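You operate a simulated robot arm through the tools that you are given. There is no shell and no other tool. Be economical: measure what you need, move in short steps, check, and stop when the job is done.

Carry out the task below with a simulated robot arm. There is one attempt and no reset: what you move stays moved.

## Task
Stir the batter smooth, then tip one scoop into each muffin cup.
Fine: stirrer and scoop go back. Set down upright: stirrer, scoop.

The check looks at the end state, three seconds after you hand in, the way a careful person would. Anything else that was tipped, shoved, dropped, spilled or broken makes it a failure.

## Robot
A 6-joint arm with a two-finger parallel gripper, fixed in place. Base frame: the origin is at the foot of the arm, x ahead of it, y to its left, z up; the work surface is at about z = 90. Units: cm, rad, N and s.
With the tool pointing down near the work surface it reaches from about 24 to 66 cm from the base axis. Its first joint turns from -1.152 to 1.152 rad. Payload 2.9 kg.
The tool frame sits at the grasp point between the pads (the TCP): z along the fingers, y along the line on which they close. The tips reach 3 cm beyond it. Largest opening 11 cm; finger width 2, thickness 1; the body of the gripper, 4.8 by 11.2 cm, starts 5.5 cm behind the TCP.
Orientation is that of the tool frame in the base frame, as a unit quaternion [x, y, z, w]. With the fingers straight down and closing along the base's y, the tool's x points along the base's -x, its y along +y and its z along -z.

## Interface
- The arm moves only by the tool step_arm. Its argument "increments" is a list of rows, each an object (a shift or turn left out is 0, a gripper value left out holds the last) with "delta_pos": the shift along the tool's x, y, z in m, a list of three; "rotation": the turn, a rotation vector about the tool's x, y, z in rad, a list of three. In form: [{"delta_pos": [tx, ty, tz], "rotation": [rx, ry, rz]}, ...]. A call has 1 to 12 rows; each row shifts and turns the commanded pose from where the row before left it, along the tool's axes as they then stand. "fingers" is the finger opening in m, from 0 to 0.11, set as the call begins (left out, the last holds). A row lasts 0.2 s, in which the tool goes at most 5 cm and 0.15 rad; a call with a longer step from one row to the next is refused whole, and so is a gripper value outside its range. Where a pose cannot be reached the arm comes as near as it can. A force on the tool above 40 N (or 10 N above the force at the start of the call, whichever is more), or a blocked arm, ends the call early, and 0.2 s more pass. Each finger travels about 10.8 cm/s and halts on what it meets, pressing with about 42 N; the grip force reading is that of the motor and also rises with nothing between the fingers. The clock runs only during rows and for 0.2 s after the last one: add rows that do not move to give the fingers time. It gives the time, the measured TCP pose, the force on the tool (base axes), the opening and the grip force at its end, in the units of the frame above (readings bear some noise), with the torque about the TCP (base axes, N m) and any sound that the robot's microphone picked up, and new pictures: "pictures" is both (left out), scene, wrist or none.
- Cameras (640 x 400 px; columns grow to the right, rows downward): "scene" is fixed at [7.03, 42.31, 140.31]; the picture's right is [-0.84, -0.54, 0.00], its down [-0.21, 0.33, -0.92] and it looks along [0.50, -0.77, -0.39] (base axes); focal length 337 px, centre (320, 200). "wrist" rides on the gripper at [7.2, 1.7, -10.3] in the tool frame; the picture's right is [-0.23, 0.97, 0.00], its down [-0.76, -0.18, -0.62] and it looks along [-0.61, -0.14, 0.78] (tool axes); focal length 222 px, centre (320, 200). There is no depth. A picture from a camera that has moved, and an enlarged one, comes with that camera's place and axes in the base frame and with its lens.
- enlarge(camera, box): a new picture of the part [left, top, right, bottom] of that camera's present view, enlarged. It takes no simulated time.
- close_job(): hands the job in; it is judged then, once.

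Go step by step. Nothing tells you positions but the pictures and the camera data: compare them with the known pose of the tool, close in by small moves and look again before you grip or let go. The budget is 120 turns and 200 pictures, counting those below and the enlarged ones. Unless the task says otherwise, let go and move clear before handing in, and close with one line.

The tools are called after "Call:" as name(argument=value, ...) on one line, values as JSON. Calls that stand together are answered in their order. step_arm: Moves the arm, as the interface text tells. Its arguments: {"type":"object","properties":{"increments":{"type":"array","items":{"type":"object","properties":{"delta_pos":{"type":"array","items":{"type":"number"}},"rotation":{"type":"array","items":{"type":"number"}}}}},"fingers":{"type":"number"},"pictures":{"type":"string","enum":["both","scene","wrist","none"]}},"required":["increments"]} The other tools are called the same way: enlarge (camera, box) takes an enlarged picture of a part of a camera's view; close_job () hands the job in.

At the start:

```text
time_s: 0.0
tool_pos: [36.47, -16.5, 129.6]
ee_rot: [-0.001, 1.0, 0.001, 0.001]
force: [-0.2, 0.5, -0.1]
ft_torque: [-0.03, -0.02, 0.01]
gripper_width: 11.0
grasp_force: 0.2
```

scene: 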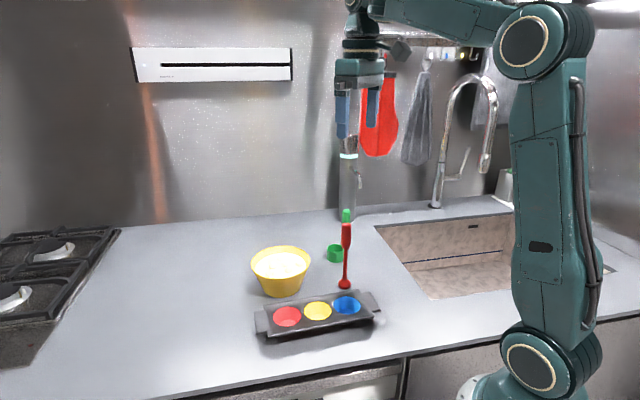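
wrist: 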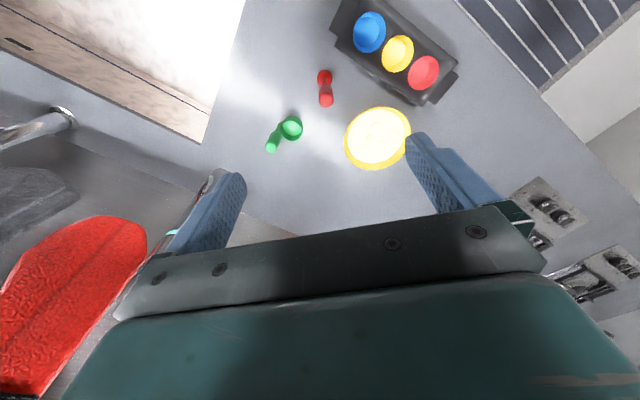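

I see a yellow bowl of batter, a red stirrer standing up, a green scoop and a muffin tin with three cups. I'll look closer before moving.

Call:
enlarge(camera="scene", box=[230, 190, 400, 350])

Call:
enlarge(camera="wrist", box=[240, 0, 480, 180])

```text
2.50 times, centred on (315, 270) of scene
camera zoom: at [7.03, 42.31, 140.31], right [-0.84, -0.54, 0.0], down [-0.21, 0.33, -0.92], along [0.5, -0.77, -0.39], focal length 842 px, centre (332, 25)
```

zoom: 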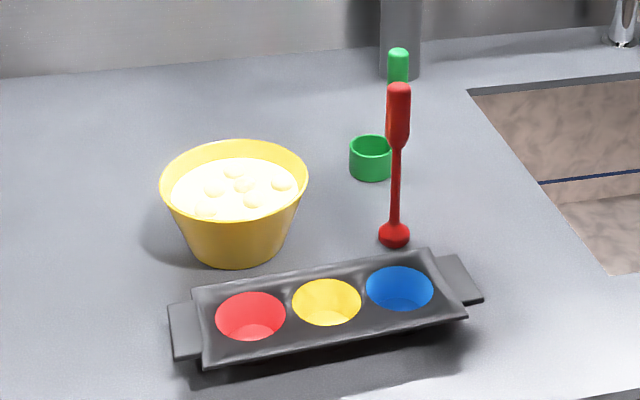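

```text
2.22 times, centred on (360, 90) of wrist
camera zoom: at [29.15, -14.94, 139.88], right [0.23, 0.97, 0.0], down [0.76, -0.18, 0.62], along [0.61, -0.14, -0.78], focal length 494 px, centre (231, 444)
```

zoom: 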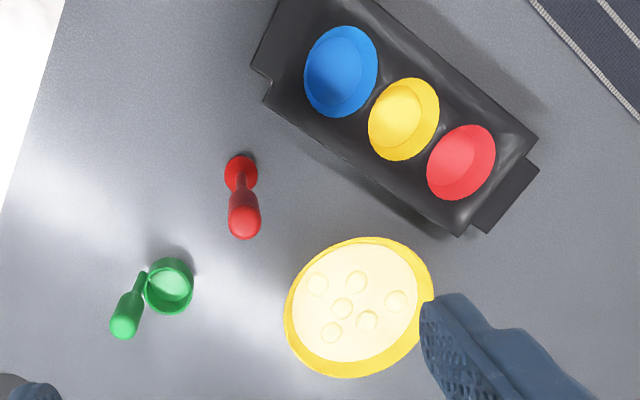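

The stirrer stands at about (37.7, -15.6) with its top near z 106.6. The scoop handle is at about (44, -27), the bowl at (50, -7.5), and the cups at about (32.4, -7), (36.6, -2.4) and (40.7, 2.2). I'm coming down above the stirrer, stopping short, to check alignment.

Call:
step_arm(increments=[{"delta_pos": [-0.006, 0.0045, 0.04]}, {"delta_pos": [-0.006, 0.0045, 0.04]}, {"delta_pos": [0, 0, 0.04]}, {"delta_pos": [0, 0, 0.03]}, {}], fingers=0.07)

```text
time_s: 1.2
tool_pos: [37.79, -15.7, 114.54]
ee_rot: [0.0, 1.0, 0.0, 0.001]
force: [0.0, 0.1, -0.4]
ft_torque: [0.01, 0.01, 0.0]
gripper_width: 6.99
grasp_force: 0.0
camera wrist: at [30.43, -14.05, 124.85], right [0.23, 0.97, 0.0], down [0.76, -0.18, 0.62], along [0.61, -0.14, -0.78], focal length 222 px, centre (320, 200)
```

scene: 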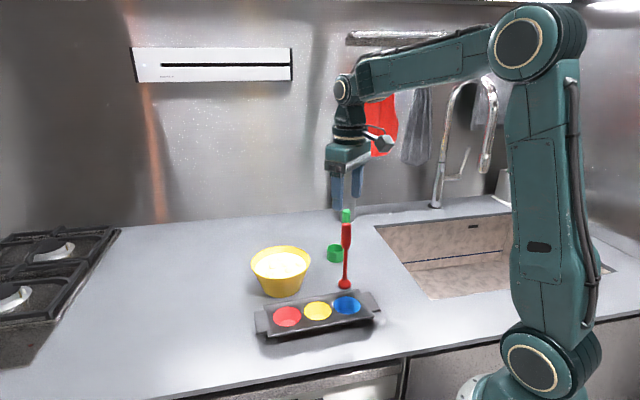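
wrist: 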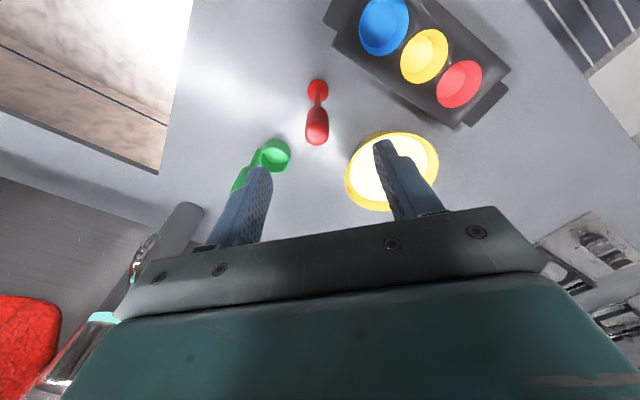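

The fingers straddle the stirrer. I'm lowering to its handle and closing.

Call:
step_arm(increments=[{"delta_pos": [0.001, -0.002, 0.04]}, {"delta_pos": [0, 0, 0.035]}, {"delta_pos": [0, 0, 0.025]}, {}], pictures="both")

Call:
enlarge(camera="scene", box=[280, 160, 400, 300])

```text
time_s: 2.2
tool_pos: [37.63, -15.76, 104.63]
ee_rot: [0.0, 1.0, 0.0, 0.002]
force: [-1.0, -0.4, -0.7]
ft_torque: [-0.01, -0.02, 0.0]
gripper_width: 7.01
grasp_force: 0.1
camera wrist: at [30.35, -14.15, 114.83], right [0.23, 0.97, 0.0], down [0.76, -0.18, 0.62], along [0.61, -0.14, -0.78], focal length 222 px, centre (320, 200)
```

scene: 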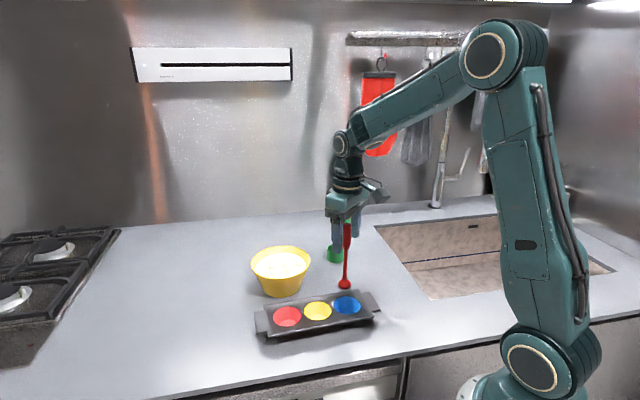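
wrist: 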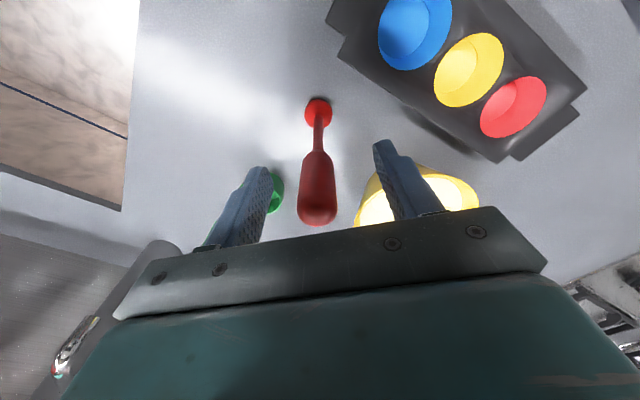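

```text
2.86 times, centred on (340, 230) of scene
camera zoom: at [7.03, 42.31, 140.31], right [-0.84, -0.54, 0.0], down [-0.21, 0.33, -0.92], along [0.5, -0.77, -0.39], focal length 962 px, centre (263, 114)
```

zoom: 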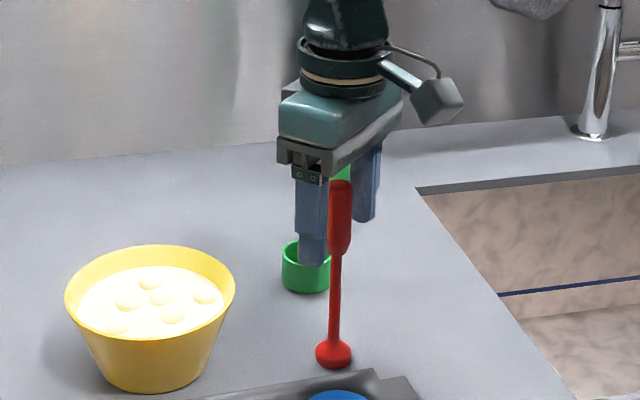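

The handle is centred between the fingers to within 0.3 cm. I'm nudging slightly and closing on it.

Call:
step_arm(increments=[{"delta_pos": [-0.002, -0.002, 0]}, {}], pictures="none")

Call:
step_arm(increments=[{}, {}, {}, {}], fingers=0.0, pictures="wrist")

```text
time_s: 2.8
tool_pos: [37.81, -15.98, 104.6]
ee_rot: [0.0, 1.0, 0.001, 0.0]
force: [-0.3, -0.5, 0.3]
ft_torque: [0.01, 0.0, 0.03]
gripper_width: 6.97
grasp_force: 0.0
```

```text
time_s: 3.8
tool_pos: [37.85, -15.97, 104.55]
ee_rot: [0.0, 1.0, 0.0, 0.0]
force: [-0.6, 0.4, 0.5]
ft_torque: [-0.01, 0.03, 0.03]
gripper_width: 2.03
grasp_force: 42.3
camera wrist: at [30.53, -14.37, 114.87], right [0.23, 0.97, 0.0], down [0.76, -0.18, 0.62], along [0.61, -0.14, -0.78], focal length 222 px, centre (320, 200)
```

wrist: 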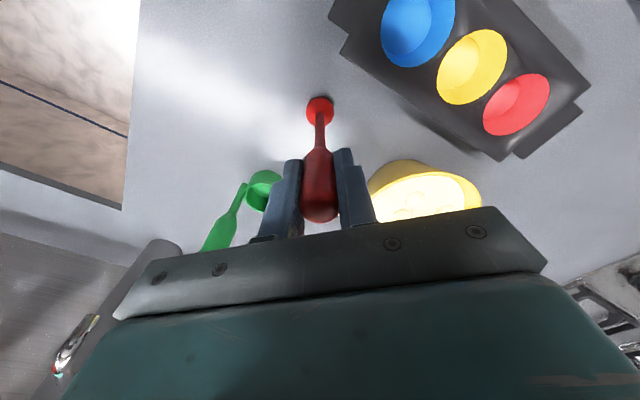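

The stirrer is gripped at (37.85, -15.97, 104.55), which is the pose I'll return it to. I'm lifting it and carrying it over the bowl.

Call:
step_arm(increments=[{"delta_pos": [0, 0, -0.03]}, {"delta_pos": [0, 0, -0.04]}, {"delta_pos": [0, 0, -0.045]}, {"delta_pos": [-0.025, 0.017, 0]}, {"delta_pos": [-0.025, 0.017, 0]}, {"delta_pos": [-0.025, 0.017, 0]}, {"delta_pos": [-0.025, 0.017, 0]}, {"delta_pos": [-0.0235, 0.017, 0]}, {}, {}])

Call:
enlarge(camera="scene", box=[220, 160, 380, 310])

```text
time_s: 6.0
tool_pos: [50.16, -7.71, 116.06]
ee_rot: [0.0, 1.0, 0.0, 0.001]
force: [-0.1, -0.5, 0.0]
ft_torque: [0.01, -0.03, 0.02]
gripper_width: 2.04
grasp_force: 41.4
camera wrist: at [42.88, -5.97, 126.43], right [0.23, 0.97, 0.0], down [0.76, -0.18, 0.62], along [0.61, -0.14, -0.78], focal length 222 px, centre (320, 200)
```

scene: 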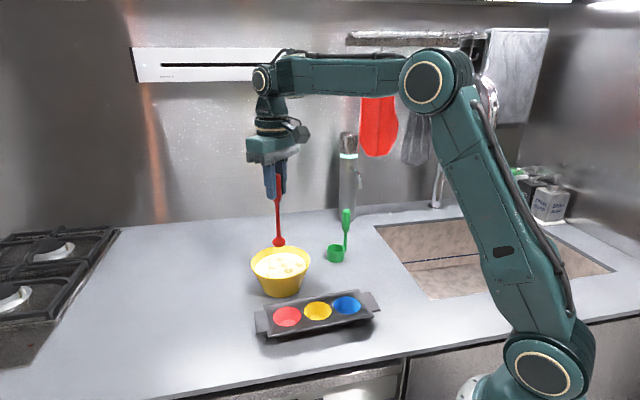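
wrist: 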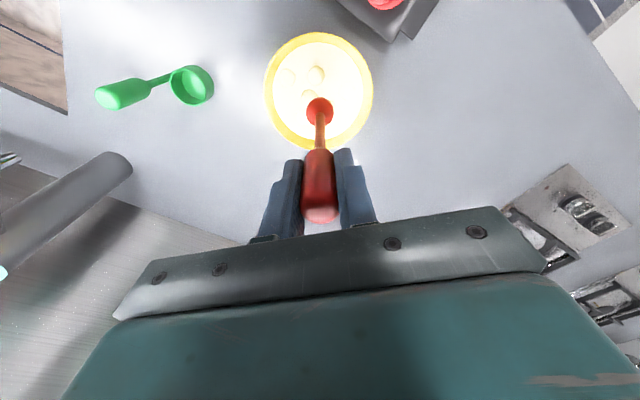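

```text
2.67 times, centred on (300, 235) of scene
camera zoom: at [7.03, 42.31, 140.31], right [-0.84, -0.54, 0.0], down [-0.21, 0.33, -0.92], along [0.5, -0.77, -0.39], focal length 898 px, centre (373, 107)
```

zoom: 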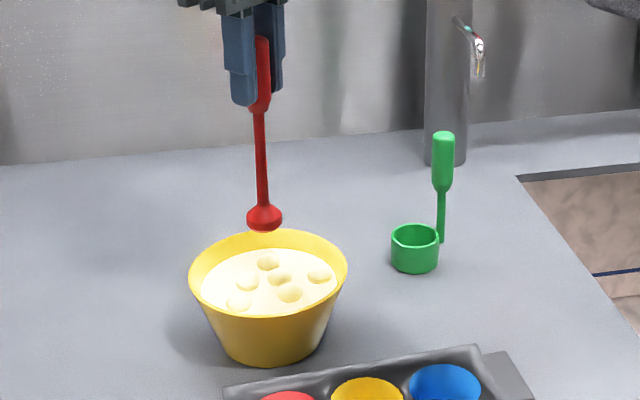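

The stirrer is over the bowl, whose centre is near (49.8, -7.6). I'm lowering it slowly into the batter.

Call:
step_arm(increments=[{"delta_pos": [0.003, 0.001, 0.03]}, {"delta_pos": [0, 0, 0.02]}, {"delta_pos": [0, 0, 0.02]}, {"delta_pos": [0, 0, 0.012]}, {"delta_pos": [0, 0, 0.01]}, {}])

Call:
enlarge(camera="scene", box=[220, 160, 380, 310])

```text
time_s: 7.4
tool_pos: [49.83, -7.41, 106.91]
ee_rot: [-0.001, 1.0, 0.0, 0.0]
force: [-0.2, 1.2, -1.1]
ft_torque: [0.0, -0.01, -0.02]
gripper_width: 2.04
grasp_force: 41.8
camera wrist: at [42.52, -5.81, 117.16], right [0.23, 0.97, 0.0], down [0.76, -0.18, 0.62], along [0.61, -0.14, -0.78], focal length 222 px, centre (320, 200)
```

scene: 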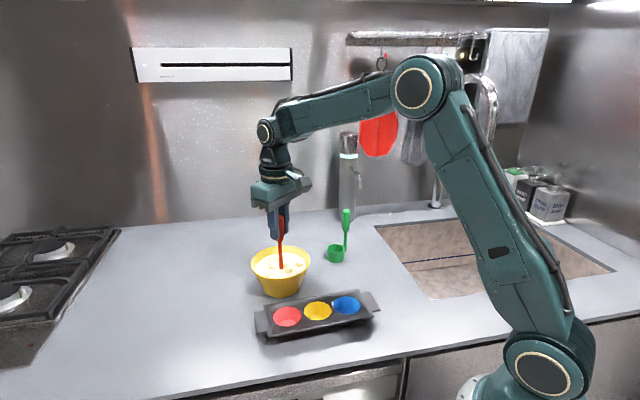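
wrist: 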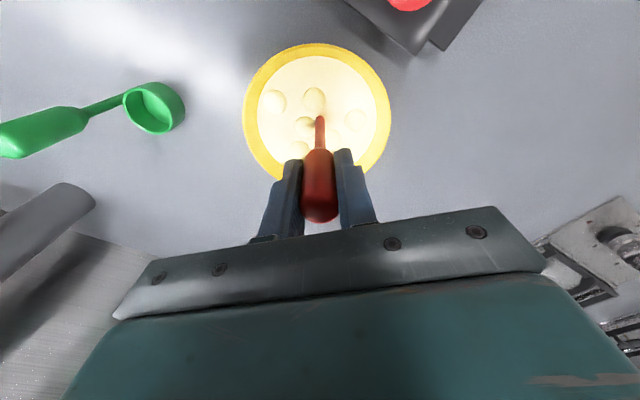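

```text
2.67 times, centred on (300, 235) of scene
camera zoom: at [7.03, 42.31, 140.31], right [-0.84, -0.54, 0.0], down [-0.21, 0.33, -0.92], along [0.5, -0.77, -0.39], focal length 898 px, centre (373, 107)
```

zoom: 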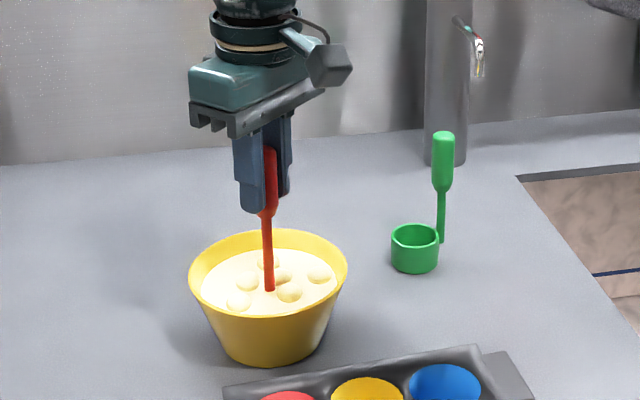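

The bulb is in the batter at the centre, with no contact force. I'm stirring with circles of 2.2 cm radius.

Call:
step_arm(increments=[{"delta_pos": [0.011, 0, 0]}, {"delta_pos": [0.011, 0, 0]}], pictures="none")

Call:
step_arm(increments=[{"delta_pos": [-0.00295, 0.011, 0]}, {"delta_pos": [-0.00805, 0.00805, 0]}, {"delta_pos": [-0.011, 0.00295, 0]}, {"delta_pos": [-0.011, -0.00295, 0]}, {"delta_pos": [-0.00805, -0.00805, 0]}, {"delta_pos": [-0.00295, -0.011, 0]}, {"delta_pos": [0.00295, -0.011, 0]}, {"delta_pos": [0.00805, -0.00805, 0]}, {"delta_pos": [0.011, -0.00295, 0]}, {"delta_pos": [0.011, 0.00295, 0]}, {"delta_pos": [0.00805, 0.00805, 0]}, {"delta_pos": [0.00295, 0.011, 0]}], pictures="scene")

Call:
enlarge(camera="scene", box=[220, 200, 340, 310])

```text
time_s: 8.0
tool_pos: [47.53, -7.47, 106.71]
ee_rot: [-0.001, 1.0, 0.0, 0.002]
force: [-0.6, -1.0, 0.1]
ft_torque: [-0.01, 0.01, 0.04]
gripper_width: 2.04
grasp_force: 41.8
```

```text
time_s: 10.6
tool_pos: [47.54, -7.44, 106.77]
ee_rot: [0.0, 1.0, 0.0, 0.001]
force: [0.1, 0.0, 0.0]
ft_torque: [-0.02, 0.0, -0.03]
gripper_width: 2.03
grasp_force: 41.8
```

scene: 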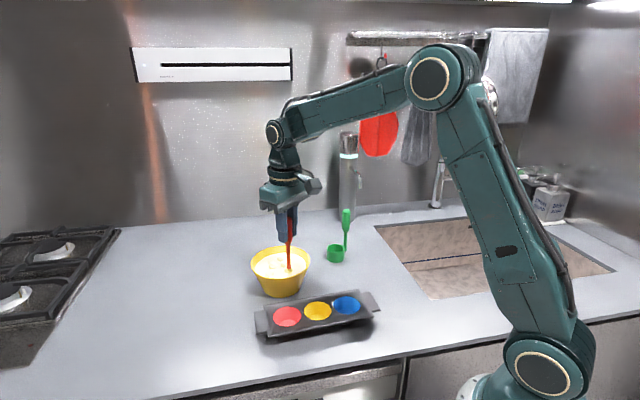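

```text
3.64 times, centred on (280, 255) of scene
camera zoom: at [7.03, 42.31, 140.31], right [-0.84, -0.54, 0.0], down [-0.21, 0.33, -0.92], along [0.5, -0.77, -0.39], focal length 1224 px, centre (466, 0)
```

zoom: 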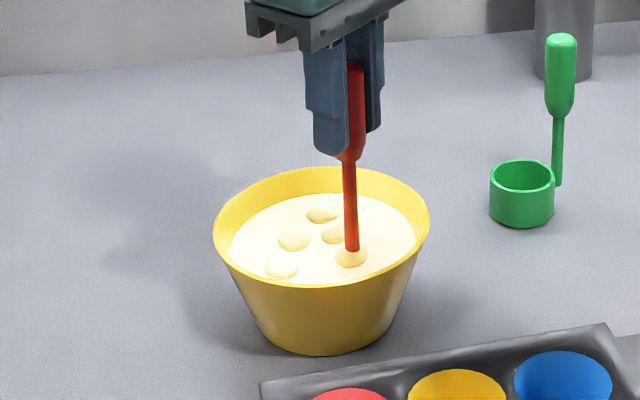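

The bowl hasn't moved and the lumps remain. I'm continuing to stir.

Call:
step_arm(increments=[{"delta_pos": [-0.00295, 0.011, 0]}, {"delta_pos": [-0.00805, 0.00805, 0]}, {"delta_pos": [-0.011, 0.00295, 0]}, {"delta_pos": [-0.011, -0.00295, 0]}, {"delta_pos": [-0.00805, -0.00805, 0]}, {"delta_pos": [-0.00295, -0.011, 0]}, {"delta_pos": [0.00295, -0.011, 0]}, {"delta_pos": [0.00805, -0.00805, 0]}, {"delta_pos": [0.011, -0.00295, 0]}, {"delta_pos": [0.011, 0.00295, 0]}, {"delta_pos": [0.00805, 0.00805, 0]}, {"delta_pos": [0.00295, 0.011, 0]}], pictures="none")

Call:
step_arm(increments=[{"delta_pos": [-0.00295, 0.011, 0]}, {"delta_pos": [-0.00805, 0.00805, 0]}, {"delta_pos": [-0.011, 0.00295, 0]}, {"delta_pos": [-0.011, -0.00295, 0]}, {"delta_pos": [-0.00805, -0.00805, 0]}, {"delta_pos": [-0.00295, -0.011, 0]}, {"delta_pos": [0.00295, -0.011, 0]}, {"delta_pos": [0.00805, -0.00805, 0]}, {"delta_pos": [0.011, -0.00295, 0]}, {"delta_pos": [0.011, 0.00295, 0]}, {"delta_pos": [0.00805, 0.00805, 0]}, {"delta_pos": [0.00295, 0.011, 0]}], pictures="none")

Call:
enlarge(camera="scene", box=[220, 200, 340, 310])

```text
time_s: 13.2
tool_pos: [47.65, -7.43, 106.84]
ee_rot: [0.001, 1.0, 0.0, 0.0]
force: [-0.7, 0.2, -0.8]
ft_torque: [0.02, -0.02, 0.0]
gripper_width: 2.03
grasp_force: 42.1
```

```text
time_s: 15.8
tool_pos: [47.54, -7.44, 106.8]
ee_rot: [0.0, 1.0, 0.0, 0.001]
force: [-1.5, 0.0, -0.2]
ft_torque: [-0.01, 0.0, 0.01]
gripper_width: 2.03
grasp_force: 41.8
```

```text
3.64 times, centred on (280, 255) of scene
camera zoom: at [7.03, 42.31, 140.31], right [-0.84, -0.54, 0.0], down [-0.21, 0.33, -0.92], along [0.5, -0.77, -0.39], focal length 1224 px, centre (466, 0)
```

zoom: 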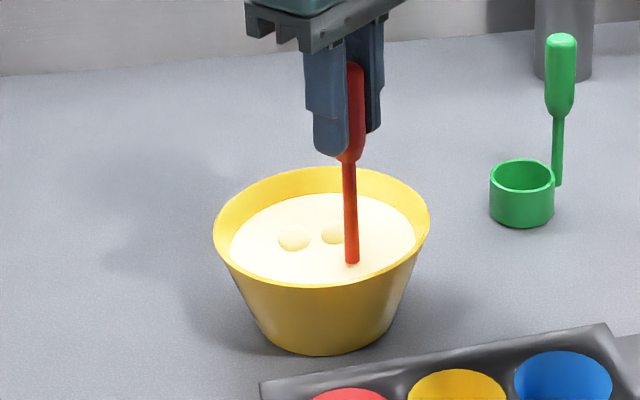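

Only two lumps are left. I'll do a few more loops.

Call:
step_arm(increments=[{"delta_pos": [-0.00295, 0.011, 0]}, {"delta_pos": [-0.00805, 0.00805, 0]}, {"delta_pos": [-0.011, 0.00295, 0]}, {"delta_pos": [-0.011, -0.00295, 0]}, {"delta_pos": [-0.00805, -0.00805, 0]}, {"delta_pos": [-0.00295, -0.011, 0]}, {"delta_pos": [0.00295, -0.011, 0]}, {"delta_pos": [0.00805, -0.00805, 0]}, {"delta_pos": [0.011, -0.00295, 0]}, {"delta_pos": [0.011, 0.00295, 0]}, {"delta_pos": [0.00805, 0.00805, 0]}, {"delta_pos": [0.00295, 0.011, 0]}], pictures="none")

Call:
step_arm(increments=[{"delta_pos": [-0.00295, 0.011, 0]}, {"delta_pos": [-0.00805, 0.00805, 0]}, {"delta_pos": [-0.011, 0.00295, 0]}, {"delta_pos": [-0.011, -0.00295, 0]}, {"delta_pos": [-0.00805, -0.00805, 0]}, {"delta_pos": [-0.00295, -0.011, 0]}, {"delta_pos": [0.00295, -0.011, 0]}, {"delta_pos": [0.00805, -0.00805, 0]}, {"delta_pos": [0.011, -0.00295, 0]}, {"delta_pos": [0.011, 0.00295, 0]}, {"delta_pos": [0.00805, 0.00805, 0]}, {"delta_pos": [0.00295, 0.011, 0]}], pictures="none")

Call:
step_arm(increments=[{"delta_pos": [-0.00295, 0.011, 0]}, {"delta_pos": [-0.00805, 0.00805, 0]}, {"delta_pos": [-0.011, 0.00295, 0]}, {"delta_pos": [-0.011, -0.00295, 0]}, {"delta_pos": [-0.00805, -0.00805, 0]}, {"delta_pos": [-0.00295, -0.011, 0]}, {"delta_pos": [0.00295, -0.011, 0]}, {"delta_pos": [0.00805, -0.00805, 0]}, {"delta_pos": [0.011, -0.00295, 0]}, {"delta_pos": [0.011, 0.00295, 0]}, {"delta_pos": [0.00805, 0.00805, 0]}, {"delta_pos": [0.00295, 0.011, 0]}], pictures="none")

Call:
enlarge(camera="scene", box=[220, 200, 340, 310])

```text
time_s: 18.4
tool_pos: [47.59, -7.47, 106.91]
ee_rot: [0.001, 1.0, 0.001, 0.002]
force: [-0.4, -0.3, -0.6]
ft_torque: [-0.01, 0.0, -0.03]
gripper_width: 2.03
grasp_force: 42.1
```

```text
time_s: 21.0
tool_pos: [47.6, -7.31, 106.75]
ee_rot: [0.0, 1.0, 0.0, 0.001]
force: [0.0, 0.0, -0.4]
ft_torque: [-0.01, 0.0, 0.02]
gripper_width: 2.03
grasp_force: 42.1
```

```text
time_s: 23.6
tool_pos: [47.51, -7.56, 106.89]
ee_rot: [0.0, 1.0, 0.0, 0.001]
force: [-0.3, -0.6, -0.3]
ft_torque: [-0.04, 0.01, 0.01]
gripper_width: 2.04
grasp_force: 41.9
```

```text
3.64 times, centred on (280, 255) of scene
camera zoom: at [7.03, 42.31, 140.31], right [-0.84, -0.54, 0.0], down [-0.21, 0.33, -0.92], along [0.5, -0.77, -0.39], focal length 1224 px, centre (466, 0)
```

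zoom: 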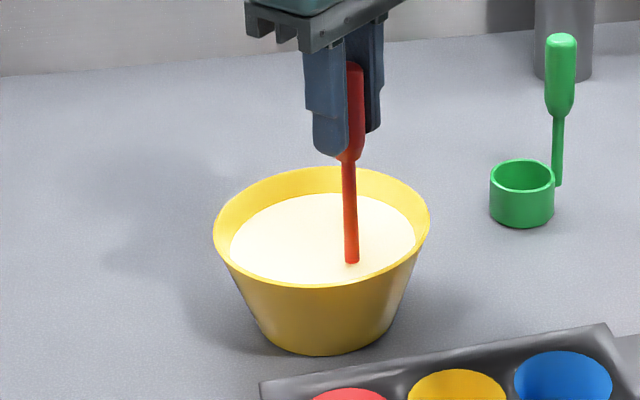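

The batter is smooth. I'm lifting out, letting it drain, and heading back above the stirrer's spot.

Call:
step_arm(increments=[{"delta_pos": [-0.011, 0, 0]}, {"delta_pos": [-0.011, 0, -0.01]}, {"delta_pos": [0, 0, -0.025]}, {"delta_pos": [0, 0, -0.03]}, {"delta_pos": [0, 0, -0.03]}, {}, {}, {}, {}, {}, {}])

Call:
enlarge(camera="scene", box=[220, 160, 380, 310])

```text
time_s: 26.0
tool_pos: [49.79, -7.52, 116.28]
ee_rot: [0.0, 1.0, 0.0, 0.001]
force: [0.0, 0.3, -0.4]
ft_torque: [0.0, 0.02, -0.02]
gripper_width: 2.05
grasp_force: 41.9
camera wrist: at [42.51, -5.81, 126.69], right [0.23, 0.97, 0.0], down [0.76, -0.18, 0.62], along [0.61, -0.14, -0.78], focal length 222 px, centre (320, 200)
```

scene: 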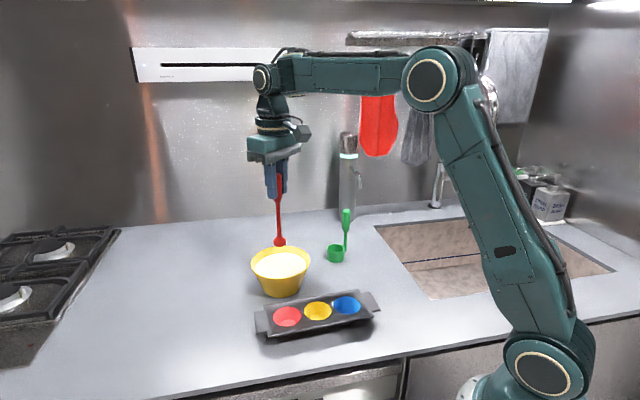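
wrist: 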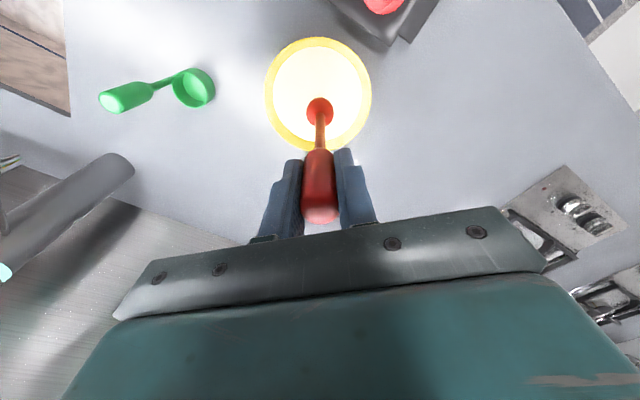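

```text
2.67 times, centred on (300, 235) of scene
camera zoom: at [7.03, 42.31, 140.31], right [-0.84, -0.54, 0.0], down [-0.21, 0.33, -0.92], along [0.5, -0.77, -0.39], focal length 898 px, centre (373, 107)
```

zoom: 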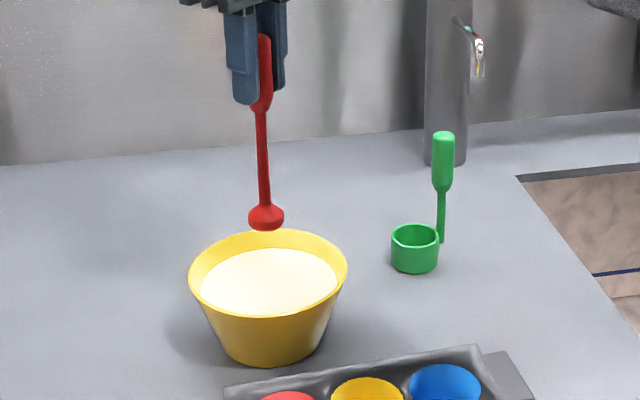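

There are no drips. I'm returning the stirrer to its spot and lowering it nearly to the table.

Call:
step_arm(increments=[{"delta_pos": [0.0239, -0.0169, 0]}, {"delta_pos": [0.0239, -0.0169, 0]}, {"delta_pos": [0.0239, -0.0169, 0]}, {"delta_pos": [0.0239, -0.0169, 0]}, {"delta_pos": [0.0239, -0.0169, 0]}, {}, {"delta_pos": [0, 0, 0.035]}, {"delta_pos": [0, 0, 0.035]}, {"delta_pos": [0, 0, 0.025]}, {"delta_pos": [0, 0, 0.012]}, {}])

Call:
enlarge(camera="scene", box=[300, 180, 400, 300])

```text
time_s: 28.4
tool_pos: [37.81, -15.86, 105.56]
ee_rot: [0.0, 1.0, 0.0, 0.001]
force: [0.2, 0.0, -0.8]
ft_torque: [0.0, 0.0, 0.01]
gripper_width: 2.02
grasp_force: 41.7
camera wrist: at [30.57, -14.27, 115.95], right [0.23, 0.97, 0.0], down [0.76, -0.18, 0.62], along [0.61, -0.14, -0.78], focal length 222 px, centre (320, 200)
```

scene: 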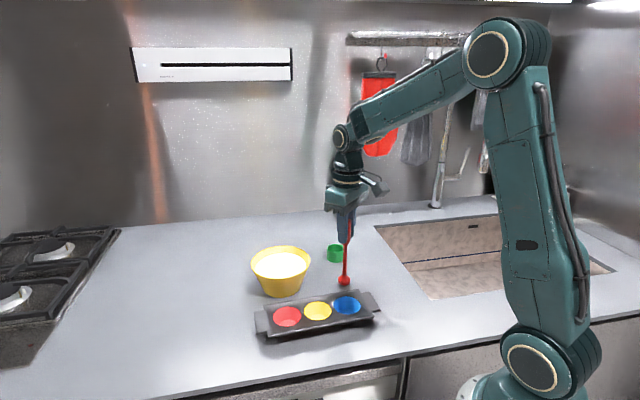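
wrist: 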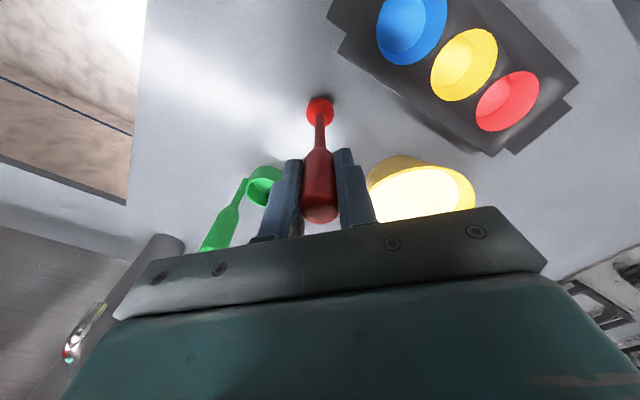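

```text
3.33 times, centred on (350, 240) of scene
camera zoom: at [7.03, 42.31, 140.31], right [-0.84, -0.54, 0.0], down [-0.21, 0.33, -0.92], along [0.5, -0.77, -0.39], focal length 1122 px, centre (220, 67)
```

zoom: 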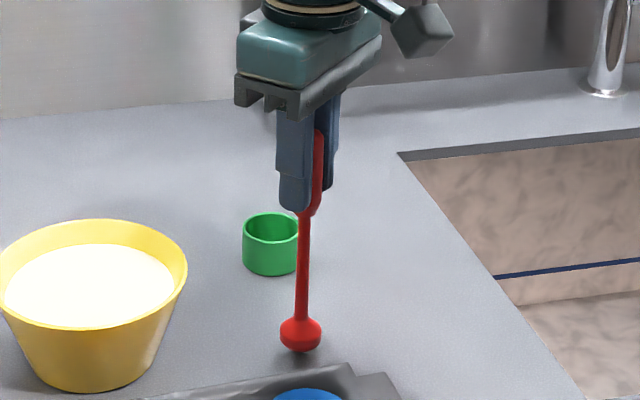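

The bulb is about 1 cm above the table over its original spot. I'm lowering in small steps while watching the force.

Call:
step_arm(increments=[{"delta_pos": [0, -0.0008, 0.004]}, {"delta_pos": [0, 0, 0.003]}, {"delta_pos": [0, 0, 0.002]}, {}], pictures="none")

```text
time_s: 29.4
tool_pos: [37.99, -15.99, 104.6]
ee_rot: [0.0, 1.0, 0.0, 0.0]
force: [-0.1, 0.6, -0.9]
ft_torque: [-0.02, 0.01, -0.01]
gripper_width: 2.03
grasp_force: 41.3
```

Call:
step_arm(increments=[{"delta_pos": [0, 0, 0.001]}, {}], pictures="none")

Call:
enlarge(camera="scene", box=[300, 180, 400, 300])

```text
time_s: 30.0
tool_pos: [37.85, -15.96, 104.59]
ee_rot: [0.0, 1.0, 0.001, 0.001]
force: [-0.9, -0.7, -0.3]
ft_torque: [-0.03, 0.02, 0.0]
gripper_width: 2.02
grasp_force: 42.2
```

```text
3.33 times, centred on (350, 240) of scene
camera zoom: at [7.03, 42.31, 140.31], right [-0.84, -0.54, 0.0], down [-0.21, 0.33, -0.92], along [0.5, -0.77, -0.39], focal length 1122 px, centre (220, 67)
```

zoom: 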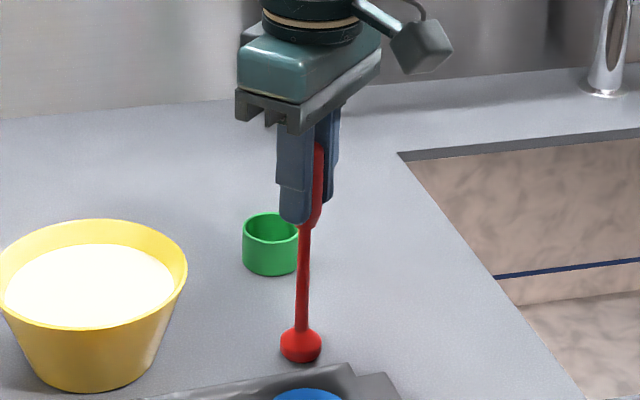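

It's not clearly touching yet. I'm lowering a bit more until contact shows.

Call:
step_arm(increments=[{"delta_pos": [0, 0, 0.0007]}, {}], pictures="none")

Call:
step_arm(increments=[{"delta_pos": [0, 0, 0.0007]}, {}], pictures="none")

```text
time_s: 30.6
tool_pos: [37.79, -16.05, 104.48]
ee_rot: [0.0, 1.0, 0.0, 0.0]
force: [0.2, 0.8, 0.2]
ft_torque: [0.02, -0.01, 0.03]
gripper_width: 2.02
grasp_force: 42.0
```

```text
time_s: 31.2
tool_pos: [37.84, -15.93, 104.49]
ee_rot: [0.0, 1.0, 0.001, 0.001]
force: [-0.8, 0.6, 1.0]
ft_torque: [0.0, 0.02, -0.03]
gripper_width: 2.02
grasp_force: 41.9
```

Call:
step_arm(increments=[{"delta_pos": [0, 0, 0.0006]}, {}], pictures="none")

Call:
enlarge(camera="scene", box=[300, 180, 400, 300])

```text
time_s: 31.8
tool_pos: [37.78, -15.97, 104.59]
ee_rot: [0.0, 1.0, 0.0, 0.0]
force: [-2.6, 0.8, 9.1]
ft_torque: [0.06, 0.32, -0.05]
gripper_width: 2.04
grasp_force: 41.8
```

```text
3.33 times, centred on (350, 240) of scene
camera zoom: at [7.01, 42.32, 140.31], right [-0.84, -0.54, 0.0], down [-0.21, 0.33, -0.92], along [0.5, -0.77, -0.39], focal length 1122 px, centre (220, 67)
```

zoom: 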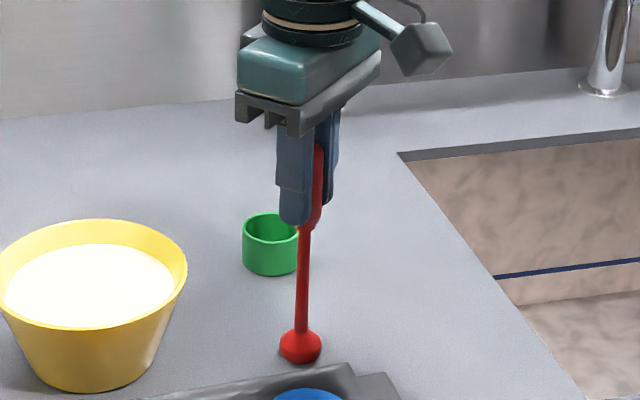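

That's contact, at 9 N. I'm easing back 0.5 mm and opening.

Call:
step_arm(increments=[{"delta_pos": [0, 0, -0.0006]}, {}], pictures="none")

Call:
step_arm(increments=[{}, {}, {}], fingers=0.06, pictures="wrist")

Call:
enlarge(camera="scene", box=[300, 180, 400, 300])

```text
time_s: 32.4
tool_pos: [37.81, -15.89, 104.49]
ee_rot: [0.0, 1.0, 0.0, 0.001]
force: [-1.2, 0.0, 7.4]
ft_torque: [0.03, 0.19, -0.01]
gripper_width: 2.02
grasp_force: 42.1
```

```text
time_s: 33.2
tool_pos: [37.87, -15.9, 104.41]
ee_rot: [0.0, 1.0, 0.001, 0.0]
force: [0.5, -0.5, -0.5]
ft_torque: [-0.01, 0.0, 0.0]
gripper_width: 6.0
grasp_force: 0.0
camera wrist: at [30.58, -14.36, 114.82], right [0.23, 0.97, 0.0], down [0.76, -0.18, 0.62], along [0.61, -0.14, -0.78], focal length 222 px, centre (320, 200)
```

wrist: 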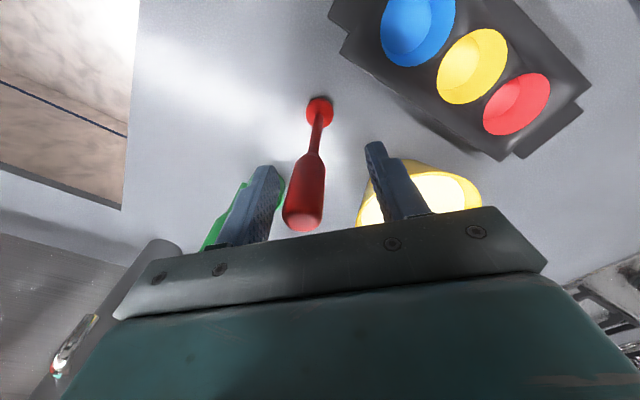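

```text
3.33 times, centred on (350, 240) of scene
camera zoom: at [7.03, 42.31, 140.31], right [-0.84, -0.54, 0.0], down [-0.21, 0.33, -0.92], along [0.5, -0.77, -0.39], focal length 1122 px, centre (220, 67)
```

zoom: 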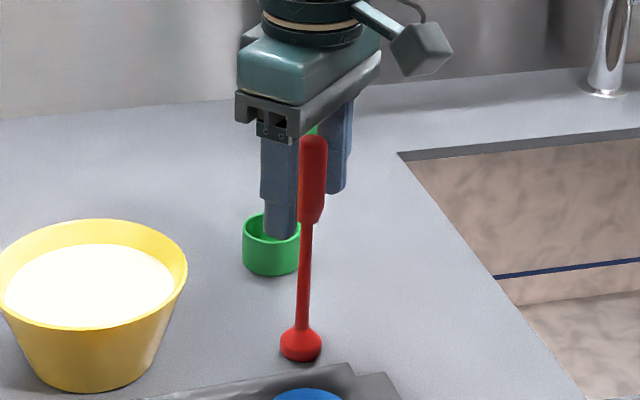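

The stirrer is leaning or rocking after release, so I'm closing again at once to catch it.

Call:
step_arm(increments=[{}, {}, {}], fingers=0.0, pictures="both")

Call:
enlarge(camera="scene", box=[300, 180, 400, 300])

```text
time_s: 34.0
tool_pos: [37.86, -16.04, 104.43]
ee_rot: [0.0, 1.0, 0.0, 0.0]
force: [0.1, 0.1, 2.9]
ft_torque: [0.04, 0.0, -0.02]
gripper_width: 2.02
grasp_force: 41.8
camera wrist: at [30.59, -14.36, 114.85], right [0.23, 0.97, 0.0], down [0.76, -0.18, 0.62], along [0.61, -0.14, -0.78], focal length 222 px, centre (320, 200)
```

scene: 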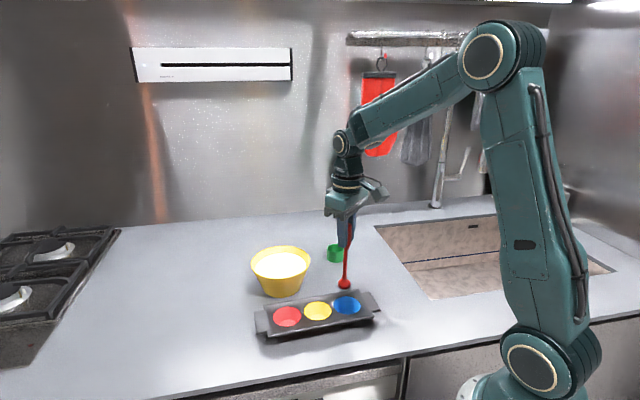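
wrist: 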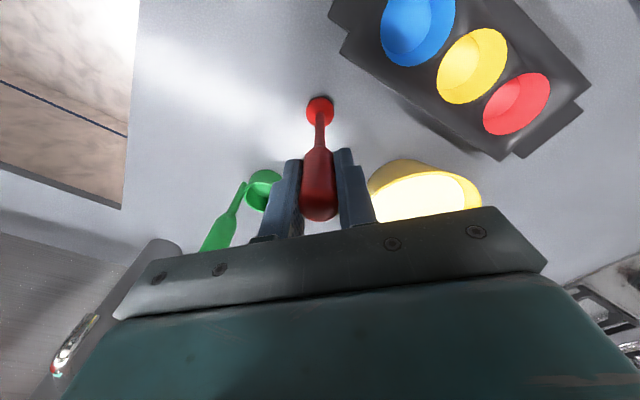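

```text
3.33 times, centred on (350, 240) of scene
camera zoom: at [7.02, 42.31, 140.31], right [-0.84, -0.54, 0.0], down [-0.21, 0.33, -0.92], along [0.5, -0.77, -0.39], focal length 1122 px, centre (220, 67)
```

zoom: 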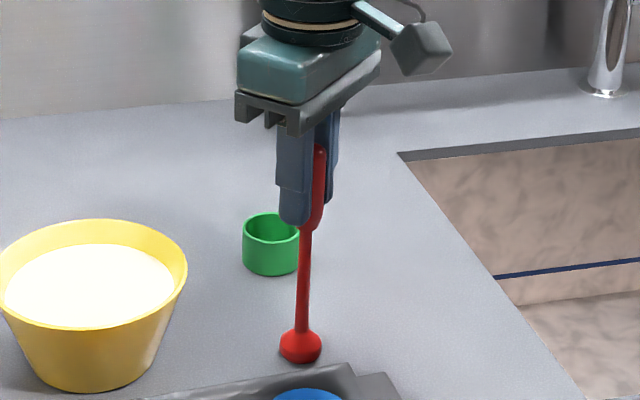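

It's upright in the grip again, but it leans about 0.06 rad toward -x in the pads, so it rocked on release. I'm lifting slightly and rotating about the closing axis to make it vertical.

Call:
step_arm(increments=[{"delta_pos": [0, 0, -0.005]}, {"delta_pos": [-0.0085, 0, 0], "rotation": [0, 0.06, 0]}, {}, {}], pictures="wrist")

Call:
enlarge(camera="scene", box=[315, 210, 375, 295])

Call:
enlarge(camera="wrist", box=[270, 80, 370, 240])

```text
time_s: 35.0
tool_pos: [38.71, -15.89, 105.02]
ee_rot: [0.0, 1.0, 0.0, -0.03]
force: [-0.2, 0.3, 0.0]
ft_torque: [0.03, 0.0, 0.02]
gripper_width: 2.04
grasp_force: 42.2
camera wrist: at [32.07, -14.39, 115.72], right [0.23, 0.97, -0.01], down [0.8, -0.18, 0.58], along [0.56, -0.14, -0.82], focal length 222 px, centre (320, 200)
```

wrist: 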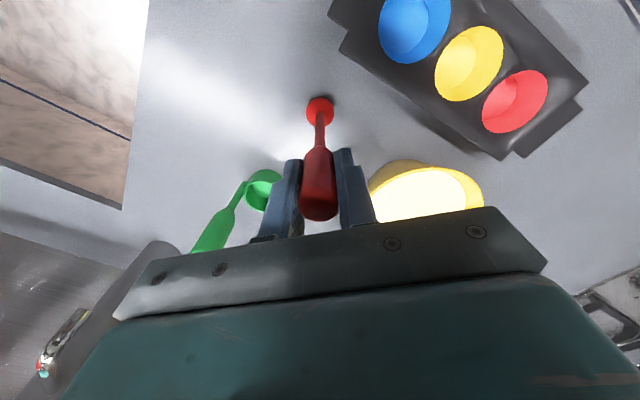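

```text
4.71 times, centred on (345, 252) of scene
camera zoom: at [7.03, 42.31, 140.31], right [-0.84, -0.54, 0.0], down [-0.21, 0.33, -0.92], along [0.5, -0.77, -0.39], focal length 1585 px, centre (202, -47)
```

zoom: 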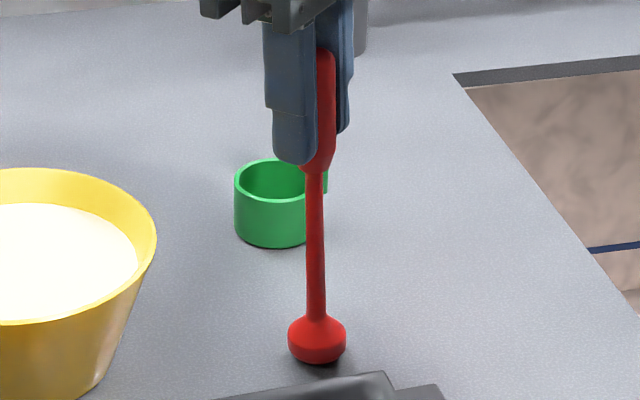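

```text
2.50 times, centred on (320, 160) of wrist
camera zoom: at [32.07, -14.39, 115.72], right [0.23, 0.97, -0.01], down [0.8, -0.18, 0.58], along [0.56, -0.14, -0.82], focal length 555 px, centre (320, 300)
```

zoom: 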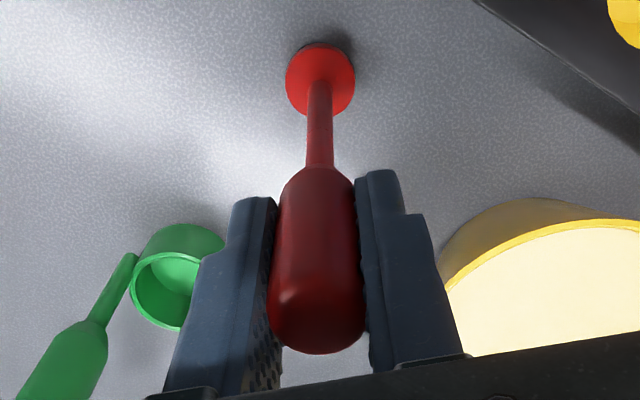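

Using the stem as the reference, I've over-rotated. I'm turning back about 0.05 and re-measuring.

Call:
step_arm(increments=[{"delta_pos": [0.0072, 0, 0], "rotation": [0, -0.05, 0]}, {}, {}], pictures="none")

Call:
enlarge(camera="scene", box=[325, 225, 365, 295])

```text
time_s: 35.8
tool_pos: [38.07, -15.93, 105.06]
ee_rot: [0.0, 1.0, 0.0, -0.004]
force: [-0.2, 0.0, -0.1]
ft_torque: [-0.01, -0.01, 0.02]
gripper_width: 2.05
grasp_force: 42.0
```

```text
5.71 times, centred on (345, 260) of scene
camera zoom: at [7.03, 42.31, 140.31], right [-0.84, -0.54, 0.0], down [-0.21, 0.33, -0.92], along [0.5, -0.77, -0.39], focal length 1924 px, centre (177, -143)
```

zoom: 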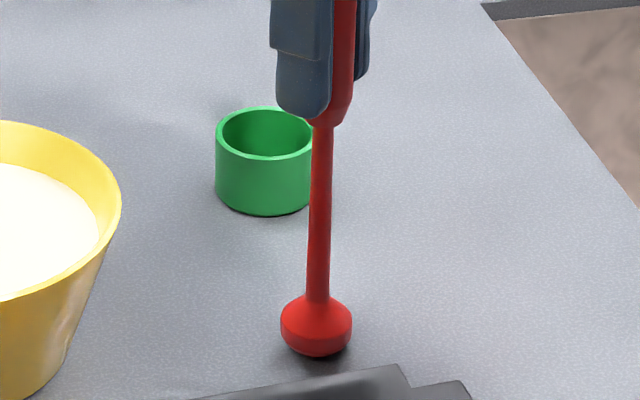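

The stem is now vertical to within about 0.01 rad. I'm lowering gently.

Call:
step_arm(increments=[{"delta_pos": [0, 0, 0.003]}, {"delta_pos": [0, 0, 0.001]}, {}], pictures="none")

Call:
step_arm(increments=[{"delta_pos": [0, 0, 0.0005]}, {}], pictures="none")

Call:
step_arm(increments=[{"delta_pos": [0, 0, 0.0004]}, {}], pictures="none")

```text
time_s: 36.6
tool_pos: [37.88, -16.0, 104.54]
ee_rot: [0.0, 1.0, 0.0, -0.005]
force: [0.0, 0.5, -0.7]
ft_torque: [-0.03, 0.01, -0.01]
gripper_width: 2.03
grasp_force: 42.2
```

```text
time_s: 37.2
tool_pos: [38.06, -15.94, 104.61]
ee_rot: [0.0, 1.0, 0.0, -0.004]
force: [0.6, 0.2, 0.7]
ft_torque: [0.05, -0.02, 0.04]
gripper_width: 2.03
grasp_force: 41.8
```

```text
time_s: 37.8
tool_pos: [38.02, -16.02, 104.57]
ee_rot: [0.0, 1.0, 0.0, -0.004]
force: [-0.4, 0.3, -0.4]
ft_torque: [0.02, -0.01, -0.01]
gripper_width: 2.04
grasp_force: 42.2
```

Call:
step_arm(increments=[{"delta_pos": [0, 0, 0.0004]}, {}], pictures="none")

Call:
step_arm(increments=[{"delta_pos": [0, 0, 0.0003]}, {}], pictures="none")

```text
time_s: 38.4
tool_pos: [38.08, -16.0, 104.58]
ee_rot: [-0.001, 1.0, 0.0, -0.005]
force: [0.6, -0.7, -0.8]
ft_torque: [-0.01, -0.01, 0.02]
gripper_width: 2.05
grasp_force: 42.0
```

```text
time_s: 39.0
tool_pos: [37.9, -15.95, 104.55]
ee_rot: [0.0, 1.0, 0.0, -0.004]
force: [-0.4, -0.3, 0.7]
ft_torque: [0.0, 0.01, -0.02]
gripper_width: 2.05
grasp_force: 41.7
```

Call:
step_arm(increments=[{"delta_pos": [0, 0, 0.0004]}, {}], pictures="none")

Call:
enlarge(camera="scene", box=[325, 225, 365, 295])

```text
time_s: 39.6
tool_pos: [37.91, -16.05, 104.48]
ee_rot: [0.0, 1.0, 0.0, -0.004]
force: [-2.8, 0.8, 10.1]
ft_torque: [0.07, 0.35, 0.0]
gripper_width: 2.03
grasp_force: 42.4
```

```text
5.71 times, centred on (345, 260) of scene
camera zoom: at [7.01, 42.32, 140.31], right [-0.84, -0.54, 0.0], down [-0.21, 0.33, -0.92], along [0.5, -0.77, -0.39], focal length 1924 px, centre (177, -143)
```

zoom: 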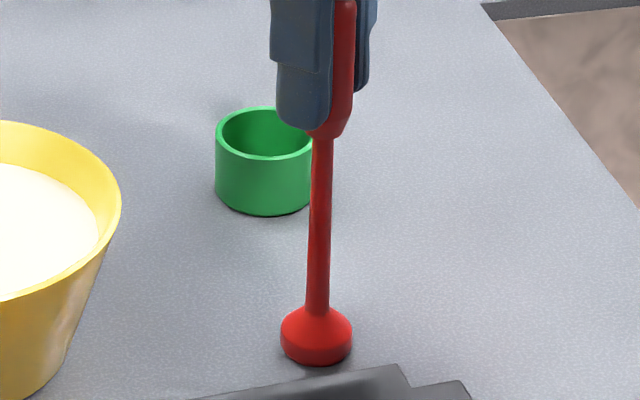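

Firm contact with the foot centred. I'm backing off until the force is small.

Call:
step_arm(increments=[{"delta_pos": [0, 0, -0.0008]}, {}], pictures="none")

```text
time_s: 40.2
tool_pos: [37.97, -16.02, 104.47]
ee_rot: [0.0, 1.0, 0.001, -0.004]
force: [0.4, -0.2, -0.1]
ft_torque: [-0.02, 0.01, -0.01]
gripper_width: 2.01
grasp_force: 41.8
```

The force is gone, so the foot is within a fraction of a millimetre of the table. I'm opening just slightly first.

Call:
step_arm(increments=[{}, {}, {}], fingers=0.026, pictures="none")

Call:
enlarge(camera="scene", box=[315, 210, 375, 295])

Call:
enlarge(camera="wrist", box=[270, 80, 370, 240])

```text
time_s: 41.0
tool_pos: [37.99, -16.01, 104.49]
ee_rot: [0.0, 1.0, 0.0, -0.005]
force: [0.3, 0.7, 0.5]
ft_torque: [-0.01, 0.03, -0.01]
gripper_width: 2.6
grasp_force: 0.0
```

```text
4.71 times, centred on (345, 252) of scene
camera zoom: at [7.03, 42.31, 140.31], right [-0.84, -0.54, 0.0], down [-0.21, 0.33, -0.92], along [0.5, -0.77, -0.39], focal length 1585 px, centre (202, -47)
```

zoom: 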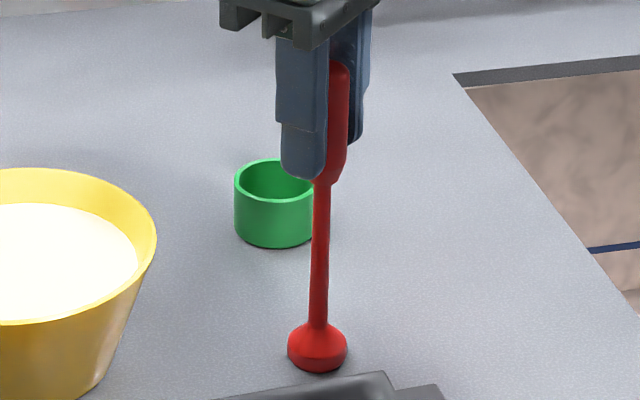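

```text
2.50 times, centred on (320, 160) of wrist
camera zoom: at [30.81, -14.37, 114.96], right [0.23, 0.97, 0.0], down [0.77, -0.18, 0.62], along [0.6, -0.14, -0.79], focal length 555 px, centre (320, 300)
```

zoom: 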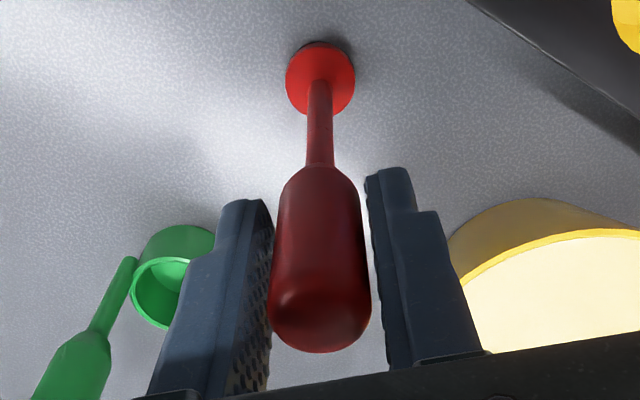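

It stands upright. I'm opening fully.

Call:
step_arm(increments=[{}, {}, {}, {}, {}], fingers=0.06, pictures="none")

Call:
enlarge(camera="wrist", box=[270, 80, 370, 240])

Call:
enlarge(camera="scene", box=[315, 210, 375, 295])

```text
time_s: 42.2
tool_pos: [38.02, -15.97, 104.51]
ee_rot: [0.0, 1.0, 0.0, -0.004]
force: [0.4, -0.2, -0.1]
ft_torque: [0.02, 0.0, -0.03]
gripper_width: 6.0
grasp_force: 0.0
```

```text
2.50 times, centred on (320, 160) of wrist
camera zoom: at [30.81, -14.37, 114.95], right [0.23, 0.97, 0.0], down [0.77, -0.18, 0.62], along [0.6, -0.14, -0.79], focal length 555 px, centre (320, 300)
```

zoom: 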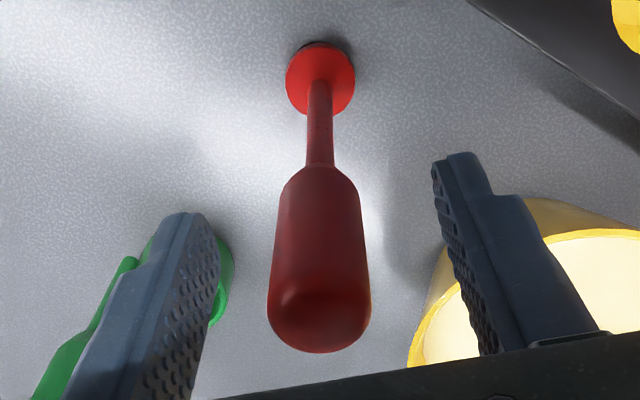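

```text
4.71 times, centred on (345, 252) of scene
camera zoom: at [7.03, 42.31, 140.31], right [-0.84, -0.54, 0.0], down [-0.21, 0.33, -0.92], along [0.5, -0.77, -0.39], focal length 1585 px, centre (202, -47)
```

zoom: 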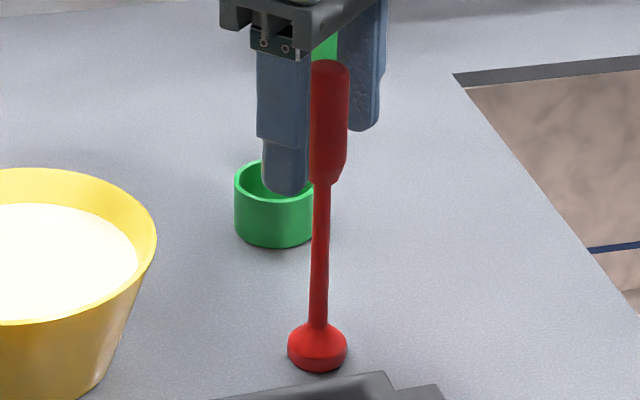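

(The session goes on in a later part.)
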